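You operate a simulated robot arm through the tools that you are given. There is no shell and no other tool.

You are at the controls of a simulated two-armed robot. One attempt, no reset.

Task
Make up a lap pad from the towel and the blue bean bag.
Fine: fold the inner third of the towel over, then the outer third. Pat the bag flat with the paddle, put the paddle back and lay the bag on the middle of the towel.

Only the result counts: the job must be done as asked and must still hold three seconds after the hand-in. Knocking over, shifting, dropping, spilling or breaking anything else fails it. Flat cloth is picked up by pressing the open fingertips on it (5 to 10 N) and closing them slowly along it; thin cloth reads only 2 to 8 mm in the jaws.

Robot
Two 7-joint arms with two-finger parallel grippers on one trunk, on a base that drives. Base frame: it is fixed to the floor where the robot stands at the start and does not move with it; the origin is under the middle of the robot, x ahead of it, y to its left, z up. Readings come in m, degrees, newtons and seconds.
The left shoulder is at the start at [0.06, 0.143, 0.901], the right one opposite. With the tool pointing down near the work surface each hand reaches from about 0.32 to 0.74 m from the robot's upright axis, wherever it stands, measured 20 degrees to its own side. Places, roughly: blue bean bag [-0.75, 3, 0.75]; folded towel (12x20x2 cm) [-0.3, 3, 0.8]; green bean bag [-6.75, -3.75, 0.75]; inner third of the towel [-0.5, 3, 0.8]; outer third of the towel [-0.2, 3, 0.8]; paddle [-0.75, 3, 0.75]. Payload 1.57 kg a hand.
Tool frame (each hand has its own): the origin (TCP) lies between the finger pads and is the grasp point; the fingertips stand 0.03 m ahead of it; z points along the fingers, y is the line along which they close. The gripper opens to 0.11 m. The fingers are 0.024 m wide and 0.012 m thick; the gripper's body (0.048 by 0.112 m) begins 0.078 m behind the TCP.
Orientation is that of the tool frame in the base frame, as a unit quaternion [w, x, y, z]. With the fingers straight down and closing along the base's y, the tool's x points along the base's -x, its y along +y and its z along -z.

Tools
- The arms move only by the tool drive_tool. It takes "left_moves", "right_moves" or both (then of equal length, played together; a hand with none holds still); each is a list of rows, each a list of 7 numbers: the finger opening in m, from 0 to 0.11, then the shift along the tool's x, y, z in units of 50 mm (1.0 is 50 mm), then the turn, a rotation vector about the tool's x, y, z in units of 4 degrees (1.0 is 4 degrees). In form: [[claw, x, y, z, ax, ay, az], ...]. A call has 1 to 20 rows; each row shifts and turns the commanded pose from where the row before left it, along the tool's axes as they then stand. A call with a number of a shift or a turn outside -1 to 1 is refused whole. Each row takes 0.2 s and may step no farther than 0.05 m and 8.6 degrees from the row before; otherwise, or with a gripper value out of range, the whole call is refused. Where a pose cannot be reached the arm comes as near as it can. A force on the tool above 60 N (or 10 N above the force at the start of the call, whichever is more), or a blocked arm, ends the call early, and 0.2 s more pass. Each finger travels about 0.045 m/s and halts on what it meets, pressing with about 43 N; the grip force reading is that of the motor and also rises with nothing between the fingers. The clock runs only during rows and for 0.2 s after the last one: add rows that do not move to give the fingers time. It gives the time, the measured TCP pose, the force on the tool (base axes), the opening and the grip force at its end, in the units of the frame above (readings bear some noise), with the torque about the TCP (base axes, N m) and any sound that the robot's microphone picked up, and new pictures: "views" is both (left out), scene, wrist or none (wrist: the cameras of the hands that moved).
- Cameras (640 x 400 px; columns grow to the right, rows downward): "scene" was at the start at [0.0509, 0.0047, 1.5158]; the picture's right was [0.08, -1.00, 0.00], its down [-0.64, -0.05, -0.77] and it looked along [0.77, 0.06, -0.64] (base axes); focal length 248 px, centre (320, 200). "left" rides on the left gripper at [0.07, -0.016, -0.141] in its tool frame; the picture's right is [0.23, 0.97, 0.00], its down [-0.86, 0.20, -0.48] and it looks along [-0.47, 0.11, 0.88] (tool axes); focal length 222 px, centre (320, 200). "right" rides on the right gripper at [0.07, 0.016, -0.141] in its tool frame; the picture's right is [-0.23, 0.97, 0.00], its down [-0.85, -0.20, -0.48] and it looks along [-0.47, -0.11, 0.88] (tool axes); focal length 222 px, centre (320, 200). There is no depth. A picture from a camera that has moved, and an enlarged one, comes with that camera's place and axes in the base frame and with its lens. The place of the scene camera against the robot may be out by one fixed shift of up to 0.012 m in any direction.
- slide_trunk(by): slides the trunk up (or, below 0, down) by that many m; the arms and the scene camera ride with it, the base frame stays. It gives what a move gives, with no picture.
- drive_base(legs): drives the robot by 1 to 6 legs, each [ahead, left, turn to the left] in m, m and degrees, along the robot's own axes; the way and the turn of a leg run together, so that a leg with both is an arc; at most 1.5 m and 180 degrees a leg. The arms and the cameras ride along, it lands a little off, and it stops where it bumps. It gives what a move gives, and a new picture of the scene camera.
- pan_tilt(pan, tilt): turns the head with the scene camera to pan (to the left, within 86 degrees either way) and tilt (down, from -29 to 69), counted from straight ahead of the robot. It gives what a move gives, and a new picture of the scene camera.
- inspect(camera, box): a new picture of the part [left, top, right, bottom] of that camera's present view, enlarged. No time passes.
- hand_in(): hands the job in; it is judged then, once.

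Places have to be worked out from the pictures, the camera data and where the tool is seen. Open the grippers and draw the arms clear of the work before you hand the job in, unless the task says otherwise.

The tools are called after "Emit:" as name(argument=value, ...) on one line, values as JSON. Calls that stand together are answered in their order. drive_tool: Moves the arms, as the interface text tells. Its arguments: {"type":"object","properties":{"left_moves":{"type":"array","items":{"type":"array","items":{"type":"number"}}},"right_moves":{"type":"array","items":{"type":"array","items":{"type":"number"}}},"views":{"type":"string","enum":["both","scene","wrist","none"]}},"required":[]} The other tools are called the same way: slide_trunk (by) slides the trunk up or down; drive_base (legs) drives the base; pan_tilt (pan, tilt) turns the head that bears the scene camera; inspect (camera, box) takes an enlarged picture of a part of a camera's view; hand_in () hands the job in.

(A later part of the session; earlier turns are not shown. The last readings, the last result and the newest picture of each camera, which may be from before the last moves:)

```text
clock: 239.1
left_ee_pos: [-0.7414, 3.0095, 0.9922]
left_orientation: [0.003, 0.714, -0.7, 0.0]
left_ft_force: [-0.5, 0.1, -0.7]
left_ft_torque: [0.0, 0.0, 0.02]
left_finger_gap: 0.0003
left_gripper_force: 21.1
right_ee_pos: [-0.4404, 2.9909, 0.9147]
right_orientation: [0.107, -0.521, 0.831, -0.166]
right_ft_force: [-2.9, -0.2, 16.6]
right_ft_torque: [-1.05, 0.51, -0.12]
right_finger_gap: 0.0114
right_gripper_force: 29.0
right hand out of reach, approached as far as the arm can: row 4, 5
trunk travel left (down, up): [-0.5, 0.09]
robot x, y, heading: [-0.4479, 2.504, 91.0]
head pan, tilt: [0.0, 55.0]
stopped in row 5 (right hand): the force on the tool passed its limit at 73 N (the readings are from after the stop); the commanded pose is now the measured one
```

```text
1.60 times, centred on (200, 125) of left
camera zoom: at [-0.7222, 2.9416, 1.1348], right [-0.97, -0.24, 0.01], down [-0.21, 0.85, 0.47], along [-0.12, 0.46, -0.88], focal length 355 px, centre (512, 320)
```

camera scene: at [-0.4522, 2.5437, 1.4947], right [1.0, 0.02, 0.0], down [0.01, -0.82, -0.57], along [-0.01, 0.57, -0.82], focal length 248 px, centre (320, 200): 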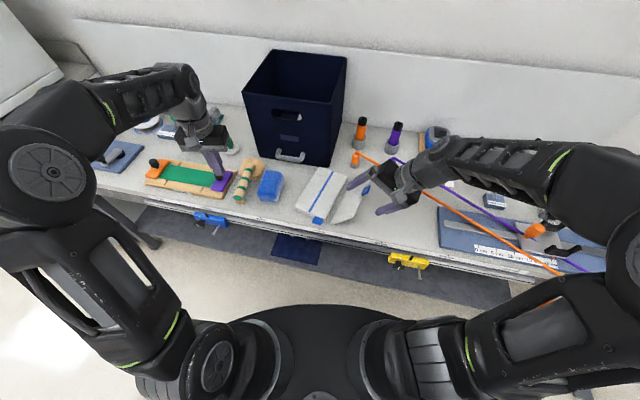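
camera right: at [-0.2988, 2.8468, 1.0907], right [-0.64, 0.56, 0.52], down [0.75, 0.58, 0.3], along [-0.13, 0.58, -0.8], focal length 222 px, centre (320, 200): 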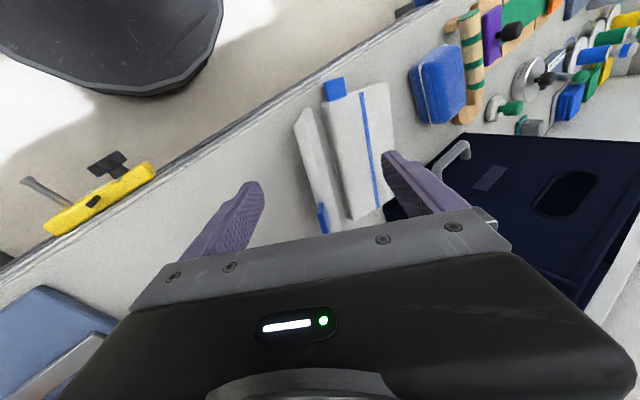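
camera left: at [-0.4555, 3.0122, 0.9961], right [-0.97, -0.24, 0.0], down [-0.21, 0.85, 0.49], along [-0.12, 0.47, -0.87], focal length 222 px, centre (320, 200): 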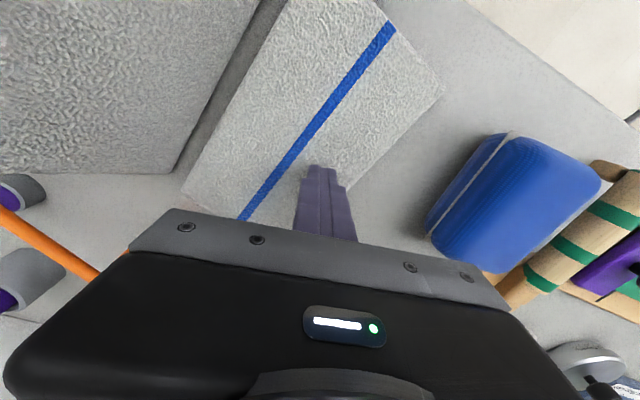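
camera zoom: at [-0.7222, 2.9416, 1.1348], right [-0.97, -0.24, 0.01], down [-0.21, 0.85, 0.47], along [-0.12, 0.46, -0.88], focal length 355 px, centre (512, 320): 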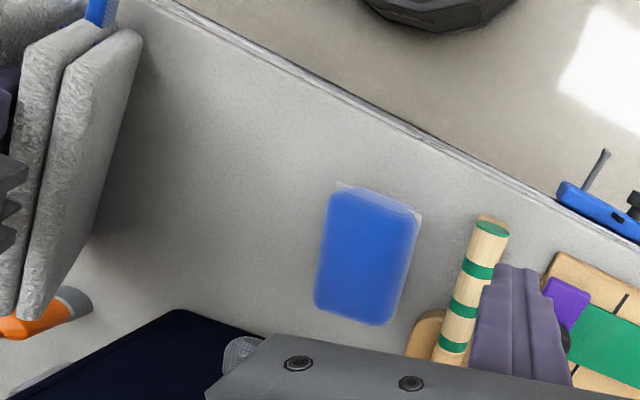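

Interesting: pressing tipped the stack up, so the towel is closing like a book around my left finger, flap at ~112°. I open the gripper a little so the stack can fall back flat to the left, and look.

Emit:
drive_tool(right_moves=[[0.02, 0, 0, 0, 0, 0, 0], [0.03, 0, 0, 0, 0, 0, 0], [0.04, 0, 0, 0, 0, 0, 0], [0.04, 0, 0, 0, 0, 0, 0]], views="none")

Emit:
inspect(camera="right", box=[160, 60, 480, 260])

Emit:
inspect(camera="left", box=[0, 0, 400, 250])

```text
clock: 240.1
left_ee_pos: [-0.7393, 3.0106, 0.9918]
left_orientation: [0.004, 0.713, -0.701, 0.0]
left_ft_force: [1.5, 0.8, 0.4]
left_ft_torque: [0.02, 0.0, -0.03]
left_finger_gap: 0.0
left_gripper_force: 21.5
right_ee_pos: [-0.44, 2.9921, 0.9123]
right_orientation: [0.107, -0.519, 0.831, -0.167]
right_ft_force: [-0.4, 0.4, 0.0]
right_ft_torque: [-0.04, 0.0, 0.0]
right_finger_gap: 0.0398
right_gripper_force: 0.0
trunk travel left (down, up): [-0.5, 0.09]
robot x, y, heading: [-0.4483, 2.5031, 91.1]
head pan, tilt: [0.0, 55.0]
```

```text
2.00 times, centred on (320, 160) of right
camera zoom: at [-0.5338, 2.9598, 1.0357], right [-0.71, 0.6, -0.38], down [0.37, 0.77, 0.52], along [0.6, 0.23, -0.76], focal length 444 px, centre (320, 280)
```

zoom: 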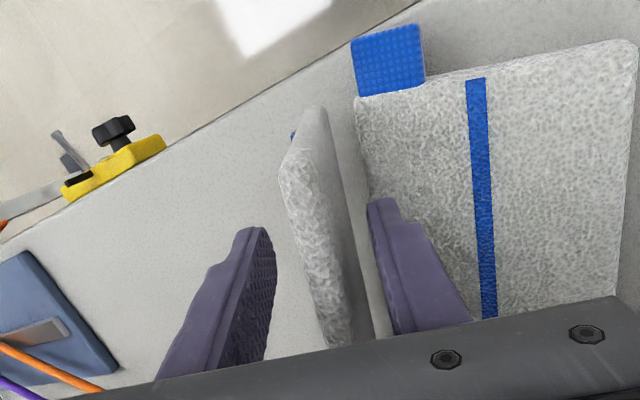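

```text
1.60 times, centred on (200, 125) of left
camera zoom: at [-0.7215, 2.9425, 1.1347], right [-0.97, -0.24, 0.01], down [-0.21, 0.85, 0.47], along [-0.12, 0.46, -0.88], focal length 355 px, centre (512, 320)
```

zoom: 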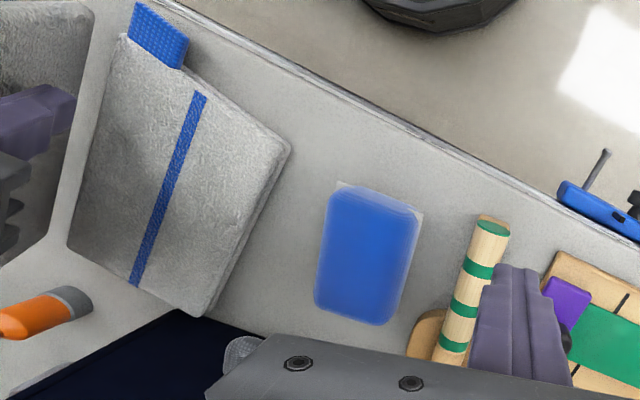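

The stack fell flat again and the flap stands between the fingers. Now I sweep the hand left (right finger pushing the flap over), gently.

Emit:
drive_tool(right_moves=[[0.06, 0, 0, 0, 0, 0, 0], [0.06, 0, 0.25, -0.06, 0, 0, 0], [0.06, 0, 0.25, -0.06, 0, 0, 0], [0.06, 0, 0.25, -0.06, 0, 0, 0], [0.06, 0, 0.25, -0.06, 0, 0, 0], [0.06, 0, 0, 0, 0, 0, 0]], views="none")

Emit:
inspect(camera="right", box=[160, 60, 480, 260])

Emit:
inspect(camera="left", box=[0, 0, 400, 250])

```text
clock: 241.5
left_ee_pos: [-0.7397, 3.0105, 0.9918]
left_orientation: [0.005, 0.713, -0.701, 0.0]
left_ft_force: [-0.2, -0.6, 0.2]
left_ft_torque: [0.01, -0.01, -0.01]
left_finger_gap: 0.0
left_gripper_force: 21.1
right_ee_pos: [-0.4711, 2.9976, 0.887]
right_orientation: [0.107, -0.52, 0.831, -0.166]
right_ft_force: [-0.3, 0.9, 0.0]
right_ft_torque: [-0.01, 0.0, 0.02]
right_finger_gap: 0.0599
right_gripper_force: 0.2
right hand out of reach, approached as far as the arm can: row 2, 3, 4, 5
trunk travel left (down, up): [-0.5, 0.09]
robot x, y, heading: [-0.4482, 2.5037, 91.1]
head pan, tilt: [0.0, 55.0]
```

```text
2.00 times, centred on (320, 160) of right
camera zoom: at [-0.5654, 2.9648, 1.0101], right [-0.71, 0.6, -0.37], down [0.37, 0.77, 0.52], along [0.6, 0.23, -0.77], focal length 444 px, centre (320, 280)
```

zoom: 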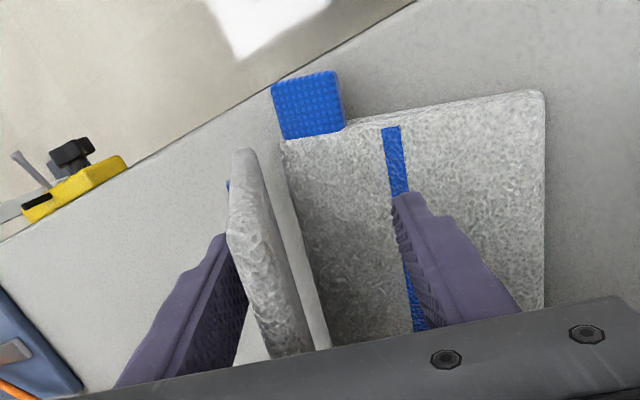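

```text
1.60 times, centred on (200, 125) of left
camera zoom: at [-0.7214, 2.9425, 1.1348], right [-0.97, -0.24, 0.01], down [-0.21, 0.85, 0.47], along [-0.12, 0.46, -0.88], focal length 355 px, centre (512, 320)
```

zoom: 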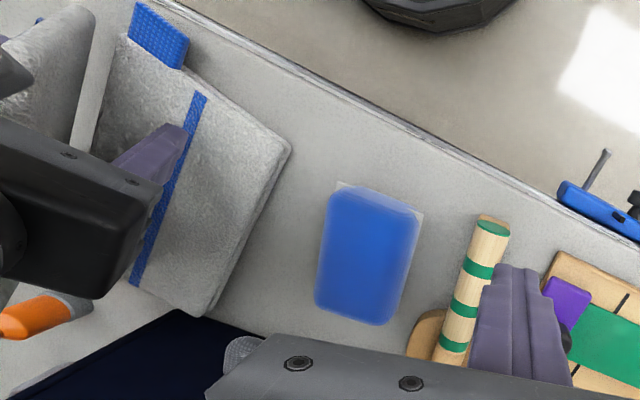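

The right finger now touches the flap's right side. I straighten the hand while moving left to keep pushing within reach.

Emit:
drive_tool(right_moves=[[0.06, 0, 0.1, -0.1, -1, 0, 0], [0.06, 0, 0.15, -0.1, -1, 0, 0], [0.06, 0, 0.2, -0.05, -1, 0, 0], [0.06, 0, 0.2, 0, -1, 0, 0], [0.06, 0, 0.2, 0, -1, 0, 0], [0.06, 0, 0.2, 0, 0, 0, 0], [0.06, 0, 0, 0, 0, 0, 0]], views="none")

Emit:
inspect(camera="right", box=[160, 60, 480, 260])

Emit:
inspect(camera="left", box=[0, 0, 400, 250])

```text
clock: 243.1
left_ee_pos: [-0.7413, 3.0118, 0.9925]
left_orientation: [0.004, 0.714, -0.7, -0.001]
left_ft_force: [-0.1, 1.0, 0.6]
left_ft_torque: [0.0, -0.03, -0.02]
left_finger_gap: 0.0
left_gripper_force: 21.4
right_ee_pos: [-0.521, 3.0212, 0.8873]
right_orientation: [0.014, -0.531, 0.847, -0.021]
right_ft_force: [0.1, 0.3, -0.8]
right_ft_torque: [0.03, -0.02, 0.02]
right_finger_gap: 0.0601
right_gripper_force: 0.1
trunk travel left (down, up): [-0.5, 0.09]
robot x, y, heading: [-0.4473, 2.5028, 90.8]
head pan, tilt: [0.0, 55.0]
```

```text
2.00 times, centred on (320, 160) of right
camera zoom: at [-0.5731, 2.9696, 1.0277], right [-0.78, 0.63, -0.05], down [0.53, 0.69, 0.49], along [0.34, 0.36, -0.87], focal length 444 px, centre (320, 280)
```

zoom: 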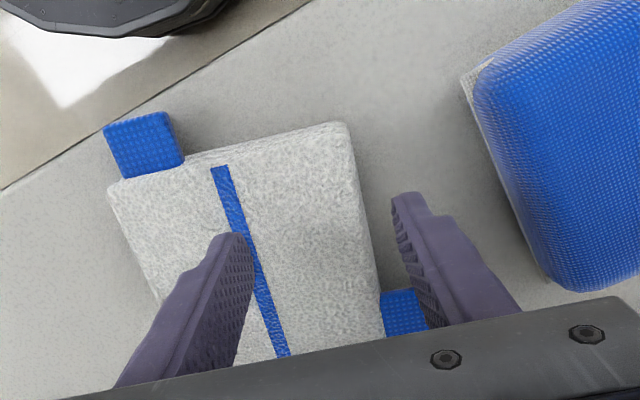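

```text
1.60 times, centred on (200, 125) of left
camera zoom: at [-0.7214, 2.9424, 1.1348], right [-0.97, -0.24, 0.01], down [-0.21, 0.85, 0.47], along [-0.12, 0.46, -0.88], focal length 355 px, centre (512, 320)
```

zoom: 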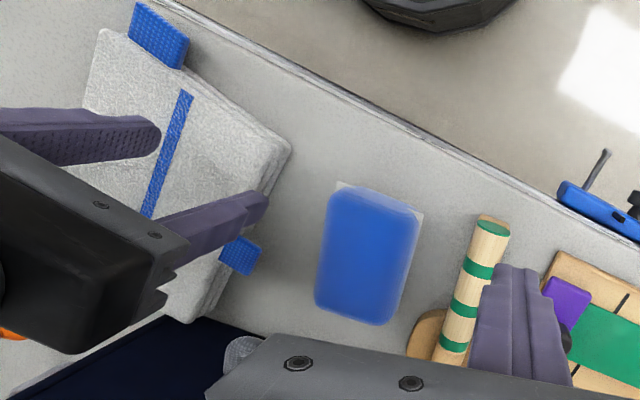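

The outer third has folded over: its tab now sits at the left edge on top. I raise the right hand straight up and retreat to the right.

Emit:
drive_tool(right_moves=[[0.06, 0, 0, -0.5, 0, 0, 0], [0.06, 0, 0, -0.9, 0, 0, 0], [0.06, 0, 0, -0.9, 0, 0, 0], [0.06, 0, -0.9, 0, 0, 0, 0], [0.06, 0, -0.9, 0, 0, 0, 0], [0.06, 0, -0.9, 0, 0, 0, 0], [0.06, 0, -0.9, 0, 0, 0, 0], [0.06, 0, -0.9, 0, 0, 0, 0], [0.06, 0, -0.9, 0, 0, 0, 0], [0.06, 0, 0, 0, 0, 0, 0]], views="scene")

Emit:
inspect(camera="scene", box=[230, 130, 390, 230])

Emit:
inspect(camera="left", box=[0, 0, 640, 400])

```text
clock: 245.3
left_ee_pos: [-0.7412, 3.0099, 0.9912]
left_orientation: [0.005, 0.713, -0.701, 0.001]
left_ft_force: [0.4, -0.5, 0.1]
left_ft_torque: [-0.02, 0.0, 0.01]
left_finger_gap: 0.0
left_gripper_force: 21.4
right_ee_pos: [-0.2839, 2.9049, 1.0142]
right_orientation: [0.015, -0.53, 0.847, -0.022]
right_ft_force: [-0.1, -0.7, -0.1]
right_ft_torque: [-0.01, -0.03, 0.01]
right_finger_gap: 0.0601
right_gripper_force: 0.0
trunk travel left (down, up): [-0.5, 0.09]
robot x, y, heading: [-0.4448, 2.5047, 90.9]
head pan, tilt: [0.0, 55.0]
camera scene: at [-0.4527, 2.5442, 1.4947], right [1.0, 0.02, 0.0], down [0.01, -0.82, -0.57], along [-0.01, 0.57, -0.82], focal length 248 px, centre (320, 200)
```

scene: 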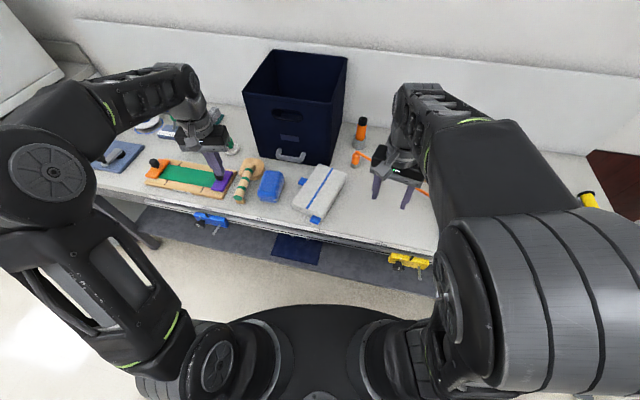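

```text
4.00 times, centred on (310, 180) of scene
camera zoom: at [-0.4527, 2.5442, 1.4947], right [1.0, 0.02, 0.0], down [0.01, -0.82, -0.57], along [-0.01, 0.57, -0.82], focal length 993 px, centre (360, 280)
```

zoom: 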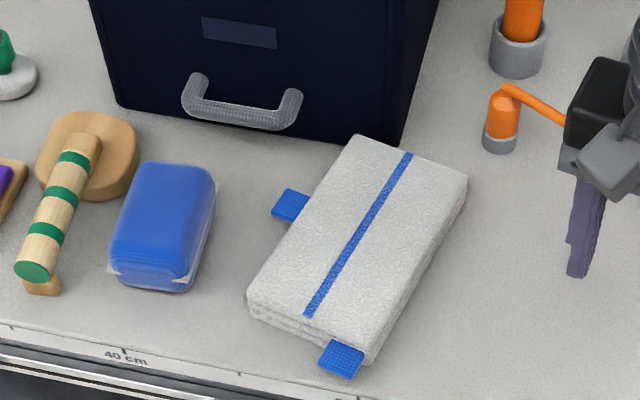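

```text
1.00 times, centred on (320, 200) of left (not enlarged: the box is as wide or as high as the picture)
camera zoom: at [-0.722, 2.9426, 1.1346], right [-0.97, -0.24, 0.01], down [-0.21, 0.85, 0.47], along [-0.12, 0.46, -0.88], focal length 222 px, centre (320, 200)
```

zoom: 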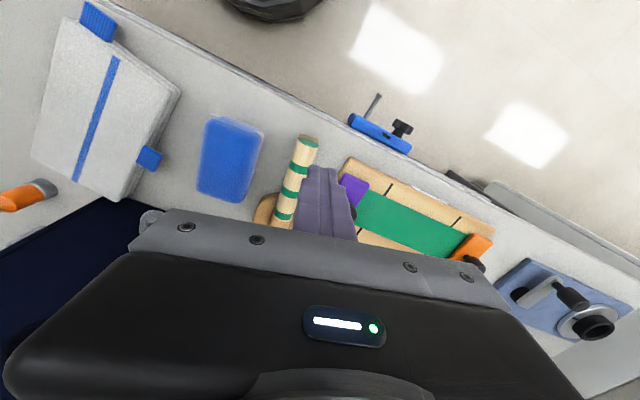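

The towel is folded in three. Next the paddle: its striped handle runs from about (−0.72, 3.02) to (−0.70, 3.15) at z≈0.85, with the head under its rear end. I bring the left hand above the handle over the head, opened, to look closely.

Emit:
drive_tool(left_moves=[[0.06, -0.863, -0.253, 0, 0, 0, 0], [0.06, -0.863, -0.253, 0, 0, 0, 0], [0.06, -0.6, -0.253, 0, 0, 0, 0], [0.06, 0, 0, 0, 0, 0, 0.87], [0.06, 0, 0, 0, 0, 0, 0.87], [0.06, 0, 0, 0, 0, 0, 0.87], [0.06, 0, 0, 0, 0, 0, 0], [0.06, 0, 0, 0, 0, 0, 0]], views="both")

Emit:
inspect(camera="left", box=[160, 60, 480, 260])

Emit:
inspect(camera="scene", box=[200, 130, 328, 210])

```text
clock: 247.1
left_ee_pos: [-0.7043, 3.1273, 0.9918]
left_orientation: [-0.004, -0.646, 0.763, 0.0]
left_ft_force: [0.6, -0.5, -0.1]
left_ft_torque: [-0.03, -0.01, 0.01]
left_finger_gap: 0.06
left_gripper_force: 0.1
right_ee_pos: [-0.2833, 2.9045, 1.0162]
right_orientation: [0.015, -0.531, 0.847, -0.021]
right_ft_force: [1.0, 0.3, -0.5]
right_ft_torque: [0.01, 0.01, 0.02]
right_finger_gap: 0.0596
right_gripper_force: 0.1
trunk travel left (down, up): [-0.5, 0.09]
robot x, y, heading: [-0.4442, 2.5021, 90.9]
head pan, tilt: [0.0, 55.0]
camera scene: at [-0.4523, 2.544, 1.4947], right [1.0, 0.02, 0.0], down [0.01, -0.82, -0.57], along [-0.01, 0.57, -0.82], focal length 248 px, centre (320, 200)
camera left: at [-0.699, 3.0576, 1.134], right [-1.0, -0.06, 0.01], down [-0.05, 0.88, 0.47], along [-0.04, 0.47, -0.88], focal length 222 px, centre (320, 200)
```

scene: 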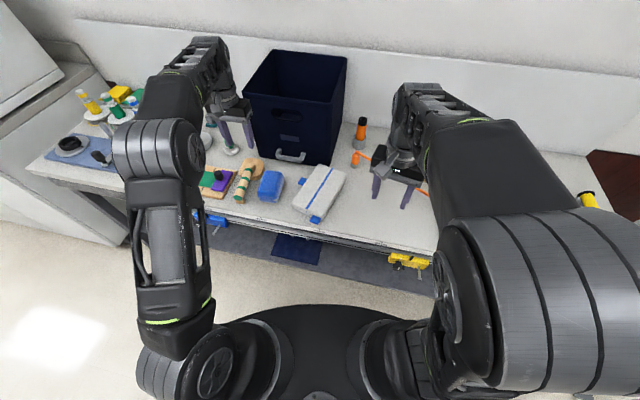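
left: 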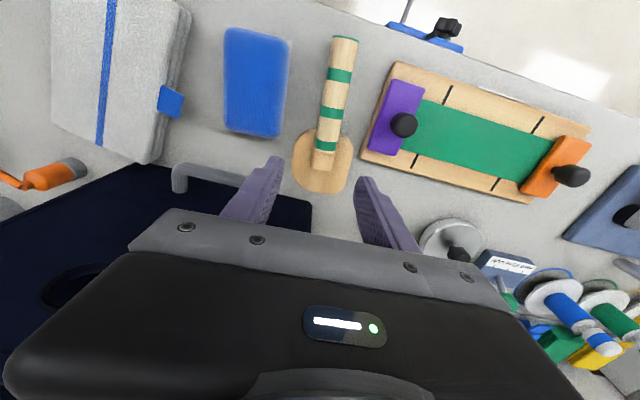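

```text
2.00 times, centred on (320, 160) of left
camera zoom: at [-0.699, 3.0576, 1.134], right [-1.0, -0.06, 0.01], down [-0.05, 0.88, 0.47], along [-0.04, 0.47, -0.88], focal length 444 px, centre (320, 280)
```

zoom: 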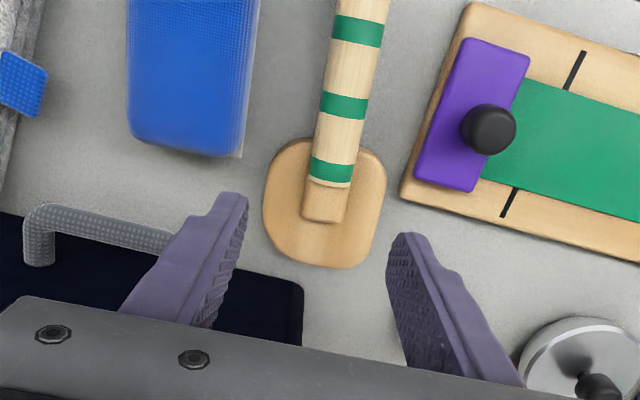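

```text
5.00 times, centred on (264, 170) of scene
camera zoom: at [-0.4523, 2.544, 1.4947], right [1.0, 0.02, 0.0], down [0.01, -0.82, -0.57], along [-0.01, 0.57, -0.82], focal length 1241 px, centre (600, 350)
```

zoom: 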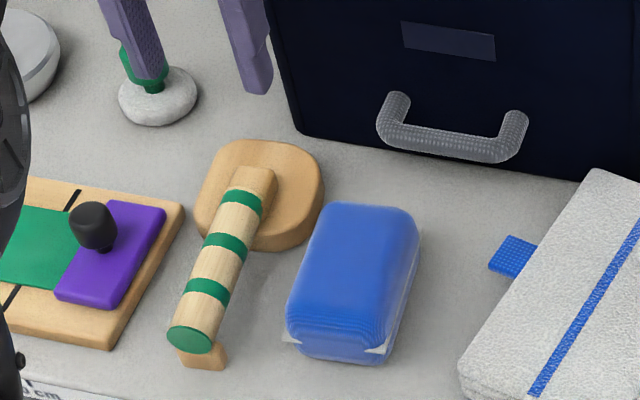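

Very clear: head ≈9.5 cm square centred at (−0.709, 3.16), neck at its centre, handle axis nearly along y. I align the yaw (−3.6°), centre over the neck, and descend to z≈0.885.

Emit:
drive_tool(left_moves=[[0.06, 0, 0, 0, 0, 0, -0.9], [0.06, -0.45, 0.13, 0.4, 0, 0, 0], [0.06, 0, 0, 0.8, 0, 0, 0], [0.06, 0, 0, 0.8, 0, 0, 0], [0.06, 0, 0, 0.1, 0, 0, 0], [0.06, 0, 0, 0, 0, 0, 0], [0.06, 0, 0, 0, 0, 0, 0]], views="none")

Emit:
inspect(camera="left", box=[160, 60, 480, 260])

Emit:
inspect(camera="scene", box=[200, 120, 328, 200])

```text
clock: 248.7
left_ee_pos: [-0.7054, 3.1257, 0.9049]
left_orientation: [-0.004, -0.669, 0.743, 0.0]
left_ft_force: [-0.2, -0.2, 1.1]
left_ft_torque: [-0.02, 0.01, -0.02]
left_finger_gap: 0.0601
left_gripper_force: 0.1
left hand out of reach, approached as far as the arm can: row 2
right_ee_pos: [-0.2834, 2.9045, 1.0159]
right_orientation: [0.015, -0.53, 0.847, -0.02]
right_ft_force: [0.3, -0.4, -0.7]
right_ft_torque: [0.02, 0.0, -0.02]
right_finger_gap: 0.0601
right_gripper_force: 0.1
trunk travel left (down, up): [-0.5, 0.09]
robot x, y, heading: [-0.4477, 2.5025, 90.9]
head pan, tilt: [0.0, 55.0]
```

```text
2.00 times, centred on (320, 160) of left
camera zoom: at [-0.696, 3.0563, 1.0483], right [-0.99, -0.13, 0.01], down [-0.11, 0.87, 0.47], along [-0.07, 0.47, -0.88], focal length 444 px, centre (320, 280)
```

zoom: 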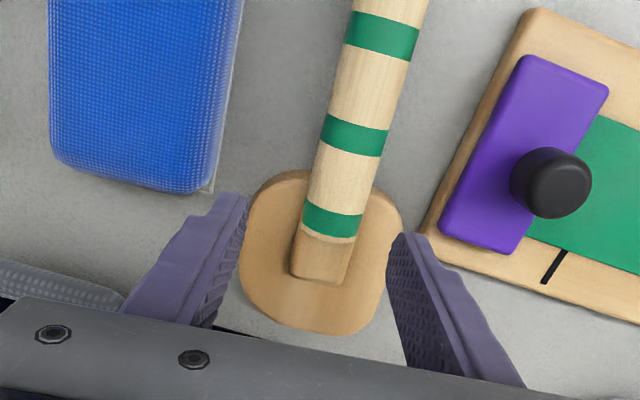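

```text
5.00 times, centred on (264, 160) of scene
camera zoom: at [-0.4522, 2.5439, 1.4947], right [1.0, 0.02, 0.0], down [0.01, -0.82, -0.57], along [-0.01, 0.57, -0.82], focal length 1241 px, centre (600, 400)
```

zoom: 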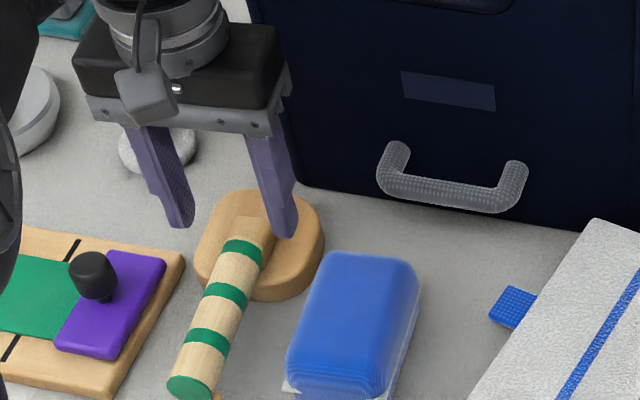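

At this lower height I retry the 2 cm forward shift and centre on the handle (4 mm left).

Emit:
drive_tool(left_moves=[[0.06, -0.2, 0.04, 0, 0, 0, 0], [0.06, -0.2, 0.04, 0, 0, 0, 0], [0.06, 0, 0, 0, 0, 0, 0], [0.06, 0, 0, 0, 0, 0, 0]], views="none")

Emit:
inspect(camera="left", box=[160, 60, 480, 260])

```text
clock: 249.7
left_ee_pos: [-0.7082, 3.1462, 0.907]
left_orientation: [-0.004, -0.669, 0.743, 0.0]
left_ft_force: [-1.0, -0.6, 0.3]
left_ft_torque: [0.03, 0.01, 0.0]
left_finger_gap: 0.0599
left_gripper_force: 0.1
right_ee_pos: [-0.2835, 2.9045, 1.0153]
right_orientation: [0.015, -0.531, 0.847, -0.02]
right_ft_force: [0.2, -1.3, 0.5]
right_ft_torque: [-0.01, -0.01, 0.01]
right_finger_gap: 0.0601
right_gripper_force: 0.1
trunk travel left (down, up): [-0.5, 0.09]
robot x, y, heading: [-0.4437, 2.5055, 91.0]
head pan, tilt: [0.0, 55.0]
```

```text
2.00 times, centred on (320, 160) of left
camera zoom: at [-0.6978, 3.0759, 1.0492], right [-0.99, -0.13, 0.01], down [-0.11, 0.87, 0.47], along [-0.07, 0.47, -0.88], focal length 444 px, centre (320, 280)
```

zoom: 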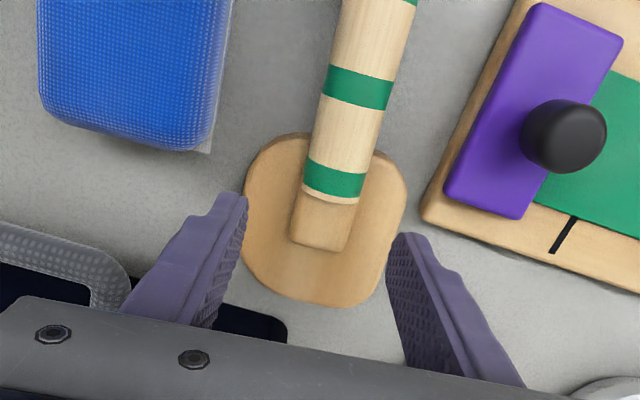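

Well centred over the neck. Descend in steps until the fingertips rest on the head.

Emit:
drive_tool(left_moves=[[0.06, 0, 0, 0.4, 0, 0, 0], [0.06, 0, 0, 0.4, 0, 0, 0], [0.06, 0, 0, 0, 0, 0, 0]], views="none")

Emit:
drive_tool(left_moves=[[0.06, 0, 0, 0.1, 0, 0, 0], [0.06, 0, 0, 0, 0, 0, 0]], views="none")

Emit:
inspect(camera="left", box=[160, 60, 480, 260])

```text
clock: 250.5
left_ee_pos: [-0.7091, 3.1462, 0.8658]
left_orientation: [-0.004, -0.67, 0.743, -0.001]
left_ft_force: [0.2, 0.9, -0.2]
left_ft_torque: [-0.03, -0.02, 0.02]
left_finger_gap: 0.0601
left_gripper_force: 0.0
right_ee_pos: [-0.2832, 2.9059, 1.016]
right_orientation: [0.015, -0.531, 0.847, -0.02]
right_ft_force: [0.3, 0.1, -0.5]
right_ft_torque: [0.02, 0.03, -0.03]
right_finger_gap: 0.0599
right_gripper_force: 0.0
trunk travel left (down, up): [-0.5, 0.09]
robot x, y, heading: [-0.4487, 2.5059, 91.2]
head pan, tilt: [0.0, 55.0]
```

```text
clock: 251.1
left_ee_pos: [-0.7084, 3.1459, 0.8598]
left_orientation: [-0.004, -0.67, 0.743, 0.0]
left_ft_force: [-0.1, 0.0, -0.2]
left_ft_torque: [-0.02, 0.01, 0.0]
left_finger_gap: 0.0602
left_gripper_force: 0.1
right_ee_pos: [-0.2835, 2.9062, 1.0161]
right_orientation: [0.015, -0.53, 0.847, -0.021]
right_ft_force: [0.3, -0.5, -0.3]
right_ft_torque: [0.02, -0.02, 0.03]
right_finger_gap: 0.0599
right_gripper_force: 0.1
trunk travel left (down, up): [-0.5, 0.09]
robot x, y, heading: [-0.4487, 2.5041, 90.9]
head pan, tilt: [0.0, 55.0]
```

```text
2.00 times, centred on (320, 160) of left
camera zoom: at [-0.698, 3.0763, 1.0037], right [-0.99, -0.13, 0.01], down [-0.11, 0.87, 0.47], along [-0.07, 0.47, -0.88], focal length 444 px, centre (320, 280)
```

zoom: 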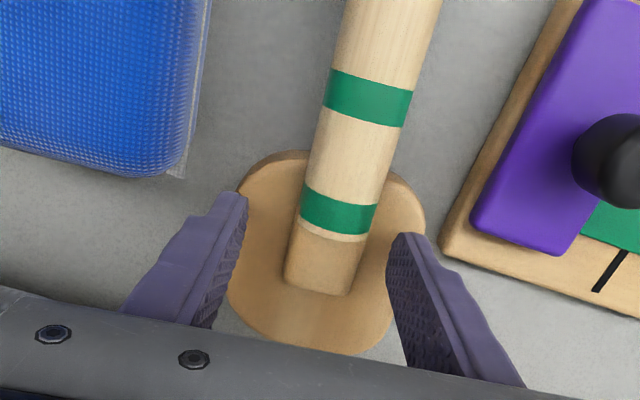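

Still free at tip z≈0.830. Step 5 mm more.

Emit:
drive_tool(left_moves=[[0.06, 0, 0, 0.1, 0, 0, 0], [0.06, 0, 0, 0, 0, 0, 0]], views="none")

Emit:
drive_tool(left_moves=[[0.06, 0, 0, 0.06, 0, 0, 0], [0.06, 0, 0, 0, 0, 0, 0]], views="none")

```text
clock: 251.7
left_ee_pos: [-0.7085, 3.1442, 0.8562]
left_orientation: [-0.004, -0.67, 0.742, 0.0]
left_ft_force: [0.2, 0.8, -0.1]
left_ft_torque: [0.0, 0.01, -0.03]
left_finger_gap: 0.0602
left_gripper_force: 0.0
right_ee_pos: [-0.2837, 2.9054, 1.0168]
right_orientation: [0.015, -0.53, 0.848, -0.021]
right_ft_force: [-0.4, 0.2, -0.3]
right_ft_torque: [0.0, 0.02, 0.0]
right_finger_gap: 0.0602
right_gripper_force: 0.2
trunk travel left (down, up): [-0.5, 0.09]
robot x, y, heading: [-0.4466, 2.4985, 90.9]
head pan, tilt: [0.0, 55.0]
```

```text
clock: 252.3
left_ee_pos: [-0.7078, 3.1457, 0.8537]
left_orientation: [-0.004, -0.67, 0.742, 0.0]
left_ft_force: [0.3, 0.6, 2.4]
left_ft_torque: [0.02, 0.05, 0.03]
left_finger_gap: 0.0601
left_gripper_force: 0.0
right_ee_pos: [-0.2831, 2.9046, 1.016]
right_orientation: [0.015, -0.53, 0.848, -0.021]
right_ft_force: [-0.4, 0.1, -0.7]
right_ft_torque: [0.03, 0.03, 0.0]
right_finger_gap: 0.0603
right_gripper_force: 0.1
trunk travel left (down, up): [-0.5, 0.09]
robot x, y, heading: [-0.4471, 2.5083, 90.9]
head pan, tilt: [0.0, 55.0]
```

Fingertips touch the head top at z≈0.824. Ease 1 mm and close on the handle.

Emit:
drive_tool(left_moves=[[0.06, 0, 0, -0.03, 0, 0, 0], [0.05, 0, 0, 0, 0, 0, 0], [0.04, 0, 0, 0, 0, 0, 0], [0.035, 0, 0, 0, 0, 0, 0], [0.03, 0, 0, 0, 0, 0, 0], [0.025, 0, 0, 0, 0, 0, 0], [0.02, 0, 0, 0, 0, 0, 0], [0.012, 0, 0, 0, 0, 0, 0], [0.005, 0, 0, 0, 0, 0, 0], [0.0, 0, 0, 0, 0, 0, 0]], views="none")

Emit:
inspect(camera="left", box=[160, 60, 480, 260])

```text
clock: 254.5
left_ee_pos: [-0.7081, 3.1465, 0.8553]
left_orientation: [-0.004, -0.669, 0.743, -0.001]
left_ft_force: [0.6, -0.7, 1.9]
left_ft_torque: [-0.11, -0.12, -0.08]
left_finger_gap: 0.0293
left_gripper_force: 38.4
right_ee_pos: [-0.2846, 2.9045, 1.0169]
right_orientation: [0.014, -0.53, 0.848, -0.02]
right_ft_force: [0.1, -0.4, 0.3]
right_ft_torque: [-0.01, -0.02, 0.03]
right_finger_gap: 0.0598
right_gripper_force: 0.1
trunk travel left (down, up): [-0.5, 0.09]
robot x, y, heading: [-0.4473, 2.5063, 90.9]
head pan, tilt: [0.0, 55.0]
```

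```text
2.00 times, centred on (320, 160) of left
camera zoom: at [-0.698, 3.0764, 0.998], right [-0.99, -0.13, 0.01], down [-0.11, 0.87, 0.47], along [-0.07, 0.47, -0.88], focal length 444 px, centre (320, 280)
```

zoom: 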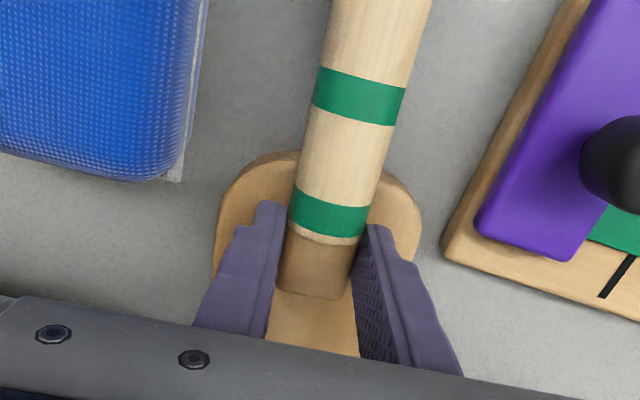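

Gripped (29 mm, 38 N); original paddle pose noted: TCP (−0.7081, 3.1465, 0.8553). Lift 12 cm straight up.

Emit:
drive_tool(left_moves=[[0.0, 0, 0, -0.4, 0, 0, 0], [0.0, 0, 0, -0.6, 0, 0, 0], [0.0, 0, 0, -0.7, 0, 0, 0], [0.0, 0, 0, -0.7, 0, 0, 0], [0.0, 0, 0, 0, 0, 0, 0]], views="both")

Emit:
inspect(camera="scene", box=[190, 110, 318, 190])

```text
clock: 255.7
left_ee_pos: [-0.7068, 3.1461, 0.9647]
left_orientation: [-0.004, -0.67, 0.743, 0.0]
left_ft_force: [-0.2, -0.4, -2.2]
left_ft_torque: [0.03, -0.02, 0.03]
left_finger_gap: 0.0296
left_gripper_force: 39.0
left hand out of reach, approached as far as the arm can: row 4
right_ee_pos: [-0.2834, 2.9052, 1.0157]
right_orientation: [0.015, -0.53, 0.848, -0.021]
right_ft_force: [-0.5, 0.4, 0.2]
right_ft_torque: [0.01, -0.01, 0.01]
right_finger_gap: 0.0598
right_gripper_force: 0.1
trunk travel left (down, up): [-0.5, 0.09]
robot x, y, heading: [-0.4494, 2.5043, 91.1]
head pan, tilt: [0.0, 55.0]
camera scene: at [-0.4522, 2.544, 1.4947], right [1.0, 0.02, 0.0], down [0.01, -0.82, -0.57], along [-0.01, 0.57, -0.82], focal length 248 px, centre (320, 200)
camera left: at [-0.6975, 3.0762, 1.107], right [-0.99, -0.13, 0.01], down [-0.11, 0.87, 0.47], along [-0.07, 0.47, -0.88], focal length 222 px, centre (320, 200)
```

scene: 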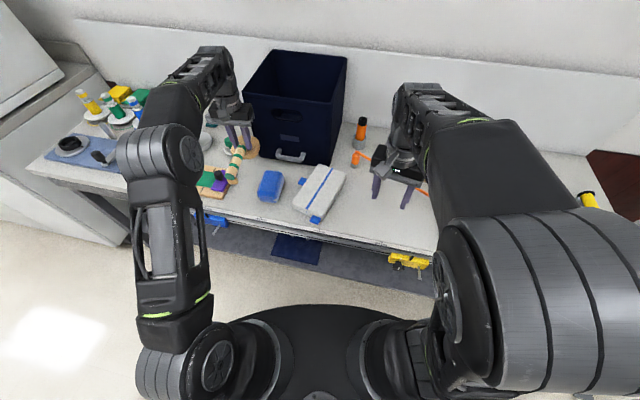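
left: 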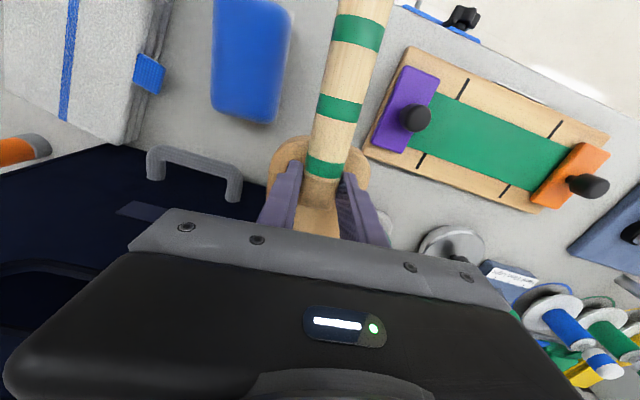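

```text
5.00 times, centred on (254, 150) of scene
camera zoom: at [-0.4522, 2.544, 1.4947], right [1.0, 0.02, 0.0], down [0.01, -0.82, -0.57], along [-0.01, 0.57, -0.82], focal length 1241 px, centre (650, 450)
```

zoom: 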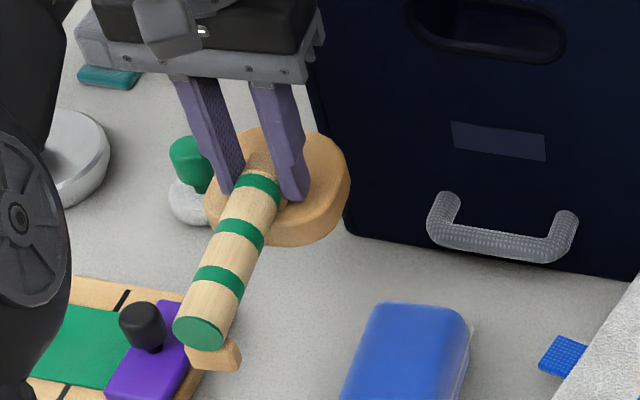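

The paddle (with its front foot) is up. Move it over the bag centre (≈(−0.626, 3.063); TCP to (−0.626, 3.047)).

Emit:
drive_tool(left_moves=[[0.0, 0.603, -0.607, 0, 0, 0, 0], [0.0, 0.603, -0.607, 0, 0, 0, 0], [0.0, 0.603, -0.607, 0, 0, 0, 0], [0.0, 0, 0, 0, 0, 0, 0], [0.0, 0, 0, 0, 0, 0, 0]], views="both")

Emit:
inspect(camera="scene", box=[210, 125, 338, 205])

```text
clock: 256.9
left_ee_pos: [-0.6239, 3.0461, 0.9619]
left_orientation: [-0.005, -0.67, 0.742, -0.001]
left_ft_force: [-0.2, 0.0, -0.7]
left_ft_torque: [0.04, 0.02, 0.0]
left_finger_gap: 0.0297
left_gripper_force: 39.0
right_ee_pos: [-0.2823, 2.9047, 1.0159]
right_orientation: [0.014, -0.531, 0.847, -0.021]
right_ft_force: [0.5, -0.2, 0.4]
right_ft_torque: [0.0, 0.05, 0.01]
right_finger_gap: 0.0598
right_gripper_force: 0.0
trunk travel left (down, up): [-0.5, 0.09]
robot x, y, heading: [-0.4451, 2.5044, 91.3]
head pan, tilt: [0.0, 55.0]
camera scene: at [-0.4521, 2.5439, 1.4947], right [1.0, 0.02, 0.0], down [0.01, -0.82, -0.57], along [-0.01, 0.57, -0.82], focal length 248 px, centre (320, 200)
camera left: at [-0.6136, 2.9769, 1.1048], right [-0.99, -0.13, 0.01], down [-0.11, 0.87, 0.47], along [-0.07, 0.47, -0.88], focal length 222 px, centre (320, 200)
```

scene: 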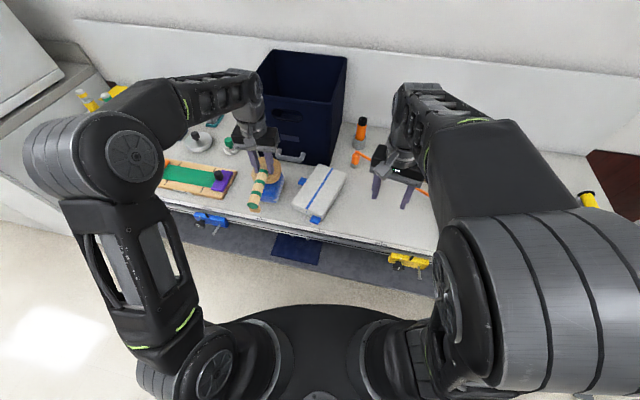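
left: 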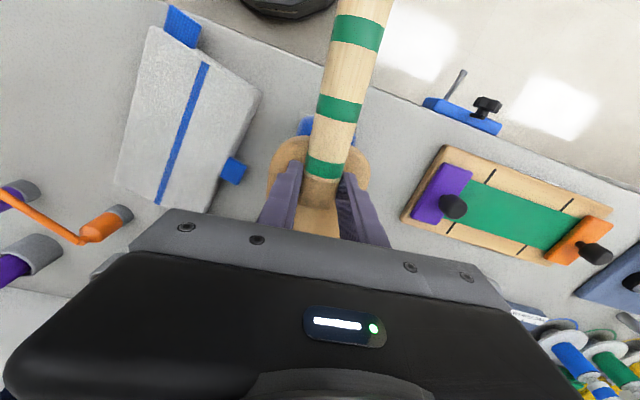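

```text
5.00 times, centred on (274, 165) of scene
camera zoom: at [-0.4521, 2.5439, 1.4947], right [1.0, 0.02, 0.0], down [0.01, -0.82, -0.57], along [-0.01, 0.57, -0.82], focal length 1241 px, centre (550, 375)
```

zoom: 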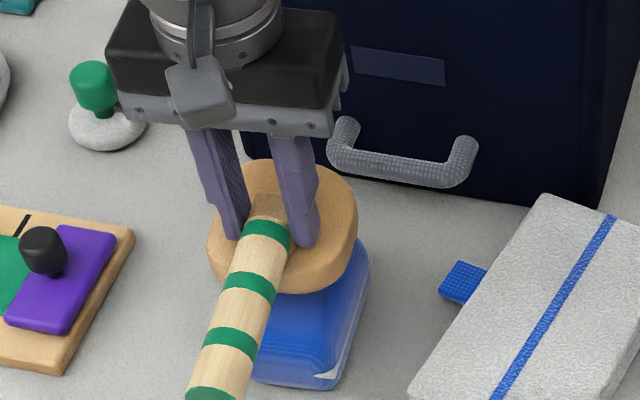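

The head is over the bag. Lower it: 3 cm, then in small steps watching the force.

Emit:
drive_tool(left_moves=[[0.0, 0, 0, 0.3, 0, 0, 0], [0.0, 0, 0, 0.3, 0, 0, 0], [0.0, 0, 0, 0, 0, 0, 0]], views="none")

Emit:
drive_tool(left_moves=[[0.0, 0, 0, 0.1, 0, 0, 0], [0.0, 0, 0, 0.1, 0, 0, 0], [0.0, 0, 0, 0, 0, 0, 0]], views="none")

Emit:
inspect(camera="scene", box=[210, 125, 338, 205])

```text
clock: 257.7
left_ee_pos: [-0.6241, 3.0467, 0.9322]
left_orientation: [-0.005, -0.67, 0.742, -0.001]
left_ft_force: [-0.4, -0.1, -2.3]
left_ft_torque: [0.02, -0.01, 0.01]
left_finger_gap: 0.0296
left_gripper_force: 39.3
right_ee_pos: [-0.2827, 2.9054, 1.0163]
right_orientation: [0.015, -0.53, 0.848, -0.02]
right_ft_force: [0.2, 0.6, 0.3]
right_ft_torque: [-0.01, 0.07, 0.03]
right_finger_gap: 0.0599
right_gripper_force: 0.0
trunk travel left (down, up): [-0.5, 0.09]
robot x, y, heading: [-0.4505, 2.5051, 90.9]
head pan, tilt: [0.0, 55.0]
```

```text
clock: 258.5
left_ee_pos: [-0.6269, 3.0477, 0.9228]
left_orientation: [-0.005, -0.669, 0.743, 0.0]
left_ft_force: [-0.4, -0.5, -2.1]
left_ft_torque: [0.05, 0.01, -0.01]
left_finger_gap: 0.0295
left_gripper_force: 38.3
right_ee_pos: [-0.2839, 2.905, 1.0133]
right_orientation: [0.015, -0.531, 0.847, -0.02]
right_ft_force: [0.5, -1.1, 0.3]
right_ft_torque: [-0.01, -0.01, 0.02]
right_finger_gap: 0.0601
right_gripper_force: 0.1
trunk travel left (down, up): [-0.5, 0.09]
robot x, y, heading: [-0.4477, 2.5042, 91.2]
head pan, tilt: [0.0, 55.0]
```

```text
5.00 times, centred on (274, 165) of scene
camera zoom: at [-0.4522, 2.544, 1.4947], right [1.0, 0.02, 0.0], down [0.01, -0.82, -0.57], along [-0.01, 0.57, -0.82], focal length 1241 px, centre (550, 375)
```

zoom: 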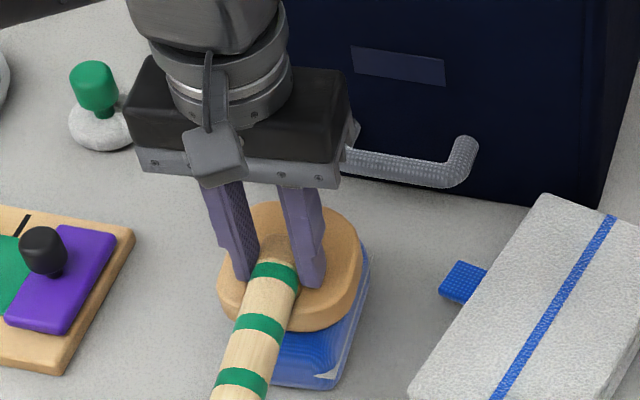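

Head bottom at ~0.868, no contact yet. Continue in 5 mm steps.

Emit:
drive_tool(left_moves=[[0.0, 0, 0, 0.1, 0, 0, 0], [0.0, 0, 0, 0, 0, 0, 0]], views="none")

Emit:
drive_tool(left_moves=[[0.0, 0, 0, 0.1, 0, 0, 0], [0.0, 0, 0, 0, 0, 0, 0]], views="none")

Emit:
drive_tool(left_moves=[[0.0, 0, 0, 0.1, 0, 0, 0], [0.0, 0, 0, 0, 0, 0, 0]], views="none")

```text
clock: 259.1
left_ee_pos: [-0.6255, 3.0464, 0.9171]
left_orientation: [-0.004, -0.67, 0.743, -0.001]
left_ft_force: [0.0, -0.1, -0.6]
left_ft_torque: [0.01, -0.01, 0.04]
left_finger_gap: 0.0296
left_gripper_force: 38.9
right_ee_pos: [-0.284, 2.9047, 1.0163]
right_orientation: [0.015, -0.531, 0.847, -0.02]
right_ft_force: [0.5, -0.3, 0.0]
right_ft_torque: [0.0, 0.02, 0.02]
right_finger_gap: 0.0597
right_gripper_force: 0.2
trunk travel left (down, up): [-0.5, 0.09]
robot x, y, heading: [-0.4476, 2.5023, 91.1]
head pan, tilt: [0.0, 55.0]
```

```text
clock: 259.7
left_ee_pos: [-0.626, 3.0468, 0.916]
left_orientation: [-0.001, -0.67, 0.742, 0.002]
left_ft_force: [-3.9, -0.8, 31.2]
left_ft_torque: [-0.6, 0.08, -0.03]
left_finger_gap: 0.0298
left_gripper_force: 39.3
right_ee_pos: [-0.2837, 2.9017, 1.0166]
right_orientation: [0.016, -0.53, 0.848, -0.02]
right_ft_force: [1.0, 0.1, -0.1]
right_ft_torque: [0.01, -0.02, 0.0]
right_finger_gap: 0.06
right_gripper_force: 0.0
trunk travel left (down, up): [-0.5, 0.09]
robot x, y, heading: [-0.4489, 2.5043, 90.9]
head pan, tilt: [0.0, 55.0]
```

```text
clock: 260.4
left_ee_pos: [-0.6264, 3.0472, 0.9152]
left_orientation: [0.001, -0.671, 0.741, 0.002]
left_ft_force: [-0.5, -11.6, 25.9]
left_ft_torque: [-0.99, -0.02, -0.1]
left_finger_gap: 0.0295
left_gripper_force: 39.4
right_ee_pos: [-0.2839, 2.9031, 1.0161]
right_orientation: [0.016, -0.53, 0.847, -0.02]
right_ft_force: [0.3, -0.7, -1.3]
right_ft_torque: [0.0, 0.03, -0.02]
right_finger_gap: 0.06
right_gripper_force: 0.1
trunk travel left (down, up): [-0.5, 0.09]
robot x, y, heading: [-0.4449, 2.5059, 90.9]
head pan, tilt: [0.0, 55.0]
stopped in row 2 (left hand): the force on the tool passed its limit at 60 N (the readings are from after the stop); the commanded pose is now the measured one
```

Contact at head bottom ≈0.861 (bag 6 cm tall); pressing reached 60 N with little give. Let me look and hold the press for a while to see whether it settles.

Emit:
drive_tool(left_moves=[[0.0, 0, 0, 0.06, 0, 0, 0], [0.0, 0, 0, 0, 0, 0, 0], [0.0, 0, 0, 0, 0, 0, 0], [0.0, 0, 0, 0, 0, 0, 0], [0.0, 0, 0, 0, 0, 0, 0], [0.0, 0, 0, 0, 0, 0, 0]], views="none")

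Emit:
inspect(camera="scene", box=[220, 140, 316, 200])

Emit:
inspect(camera="left", box=[200, 60, 440, 210])

```text
clock: 261.1
left_ee_pos: [-0.6257, 3.0496, 0.9161]
left_orientation: [0.003, -0.67, 0.742, 0.004]
left_ft_force: [-1.1, -11.7, 29.6]
left_ft_torque: [-1.12, 0.03, -0.03]
left_finger_gap: 0.0296
left_gripper_force: 39.0
right_ee_pos: [-0.2842, 2.9025, 1.0165]
right_orientation: [0.016, -0.53, 0.847, -0.02]
right_ft_force: [-0.3, 0.0, 0.4]
right_ft_torque: [0.0, 0.02, 0.0]
right_finger_gap: 0.0601
right_gripper_force: 0.1
trunk travel left (down, up): [-0.5, 0.09]
robot x, y, heading: [-0.4492, 2.5043, 90.9]
head pan, tilt: [0.0, 55.0]
stopped in row 3 (left hand): the force on the tool passed its limit at 60 N (the readings are from after the stop); the commanded pose is now the measured one
```

```text
6.67 times, centred on (268, 170) of scene
camera zoom: at [-0.4518, 2.5402, 1.4944], right [1.0, 0.02, 0.0], down [0.01, -0.82, -0.58], along [-0.01, 0.58, -0.82], focal length 1655 px, centre (667, 400)
```

zoom: 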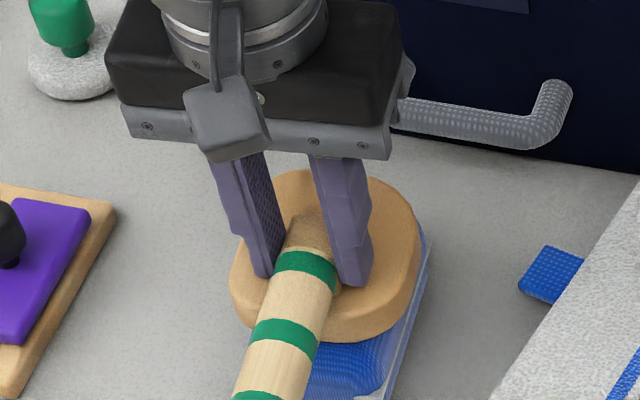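

```text
2.67 times, centred on (320, 135) of left
camera zoom: at [-0.616, 2.977, 1.0572], right [-0.99, -0.13, 0.0], down [-0.11, 0.87, 0.49], along [-0.06, 0.48, -0.87], focal length 592 px, centre (320, 373)
```

zoom: 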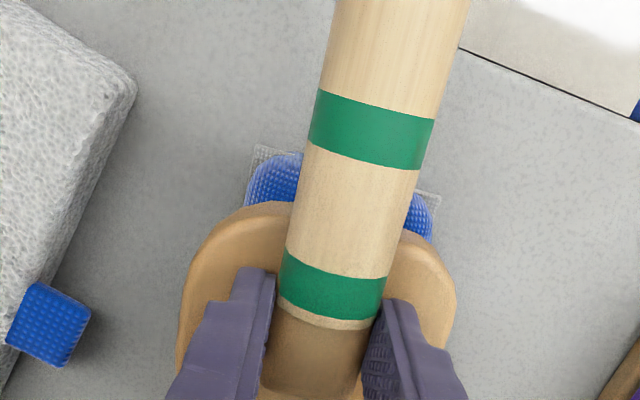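

Let me lift the paddle 6 cm and see whether the bag changed.

Emit:
drive_tool(left_moves=[[0.0, 0, 0, -0.4, 0, 0, 0], [0.0, 0, 0, -0.6, 0, 0, 0], [0.0, 1, 0, 0, 0, 0, 0], [0.0, 0, 0, 0, 0, 0, 0], [0.0, 0, 0, 0, 0, 0, 0]], views="none")

Emit:
inspect(camera="scene", box=[220, 140, 316, 200])

Emit:
inspect(camera="left", box=[100, 60, 500, 310])

```text
clock: 262.3
left_ee_pos: [-0.6319, 3.0007, 0.9622]
left_orientation: [0.001, -0.67, 0.742, 0.003]
left_ft_force: [0.0, 0.2, -1.5]
left_ft_torque: [0.05, 0.0, 0.05]
left_finger_gap: 0.0293
left_gripper_force: 39.5
right_ee_pos: [-0.2829, 2.9063, 1.0153]
right_orientation: [0.014, -0.53, 0.847, -0.02]
right_ft_force: [0.1, 0.1, -0.3]
right_ft_torque: [0.0, 0.03, 0.0]
right_finger_gap: 0.0601
right_gripper_force: 0.1
trunk travel left (down, up): [-0.5, 0.09]
robot x, y, heading: [-0.4465, 2.5021, 91.2]
head pan, tilt: [0.0, 55.0]
```

```text
6.67 times, centred on (268, 170) of scene
camera zoom: at [-0.4524, 2.5433, 1.4947], right [1.0, 0.02, 0.0], down [0.01, -0.82, -0.57], along [-0.01, 0.57, -0.82], focal length 1655 px, centre (667, 400)
```

zoom: 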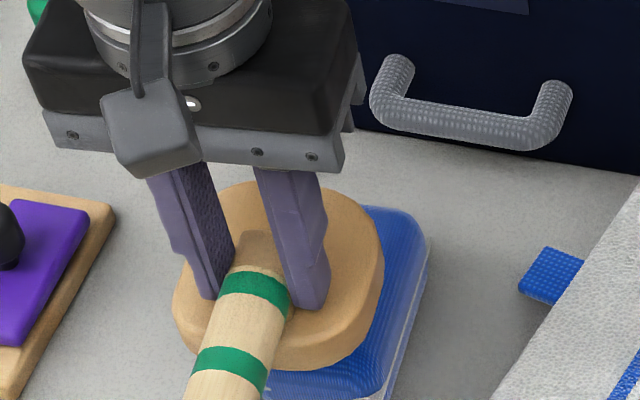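

```text
1.60 times, centred on (300, 185) of left
camera zoom: at [-0.6218, 2.9282, 1.104], right [-0.99, -0.13, 0.0], down [-0.11, 0.87, 0.49], along [-0.06, 0.48, -0.87], focal length 355 px, centre (352, 224)
```

zoom: 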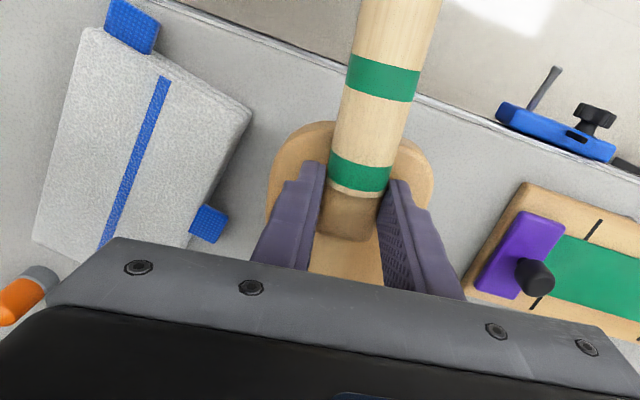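

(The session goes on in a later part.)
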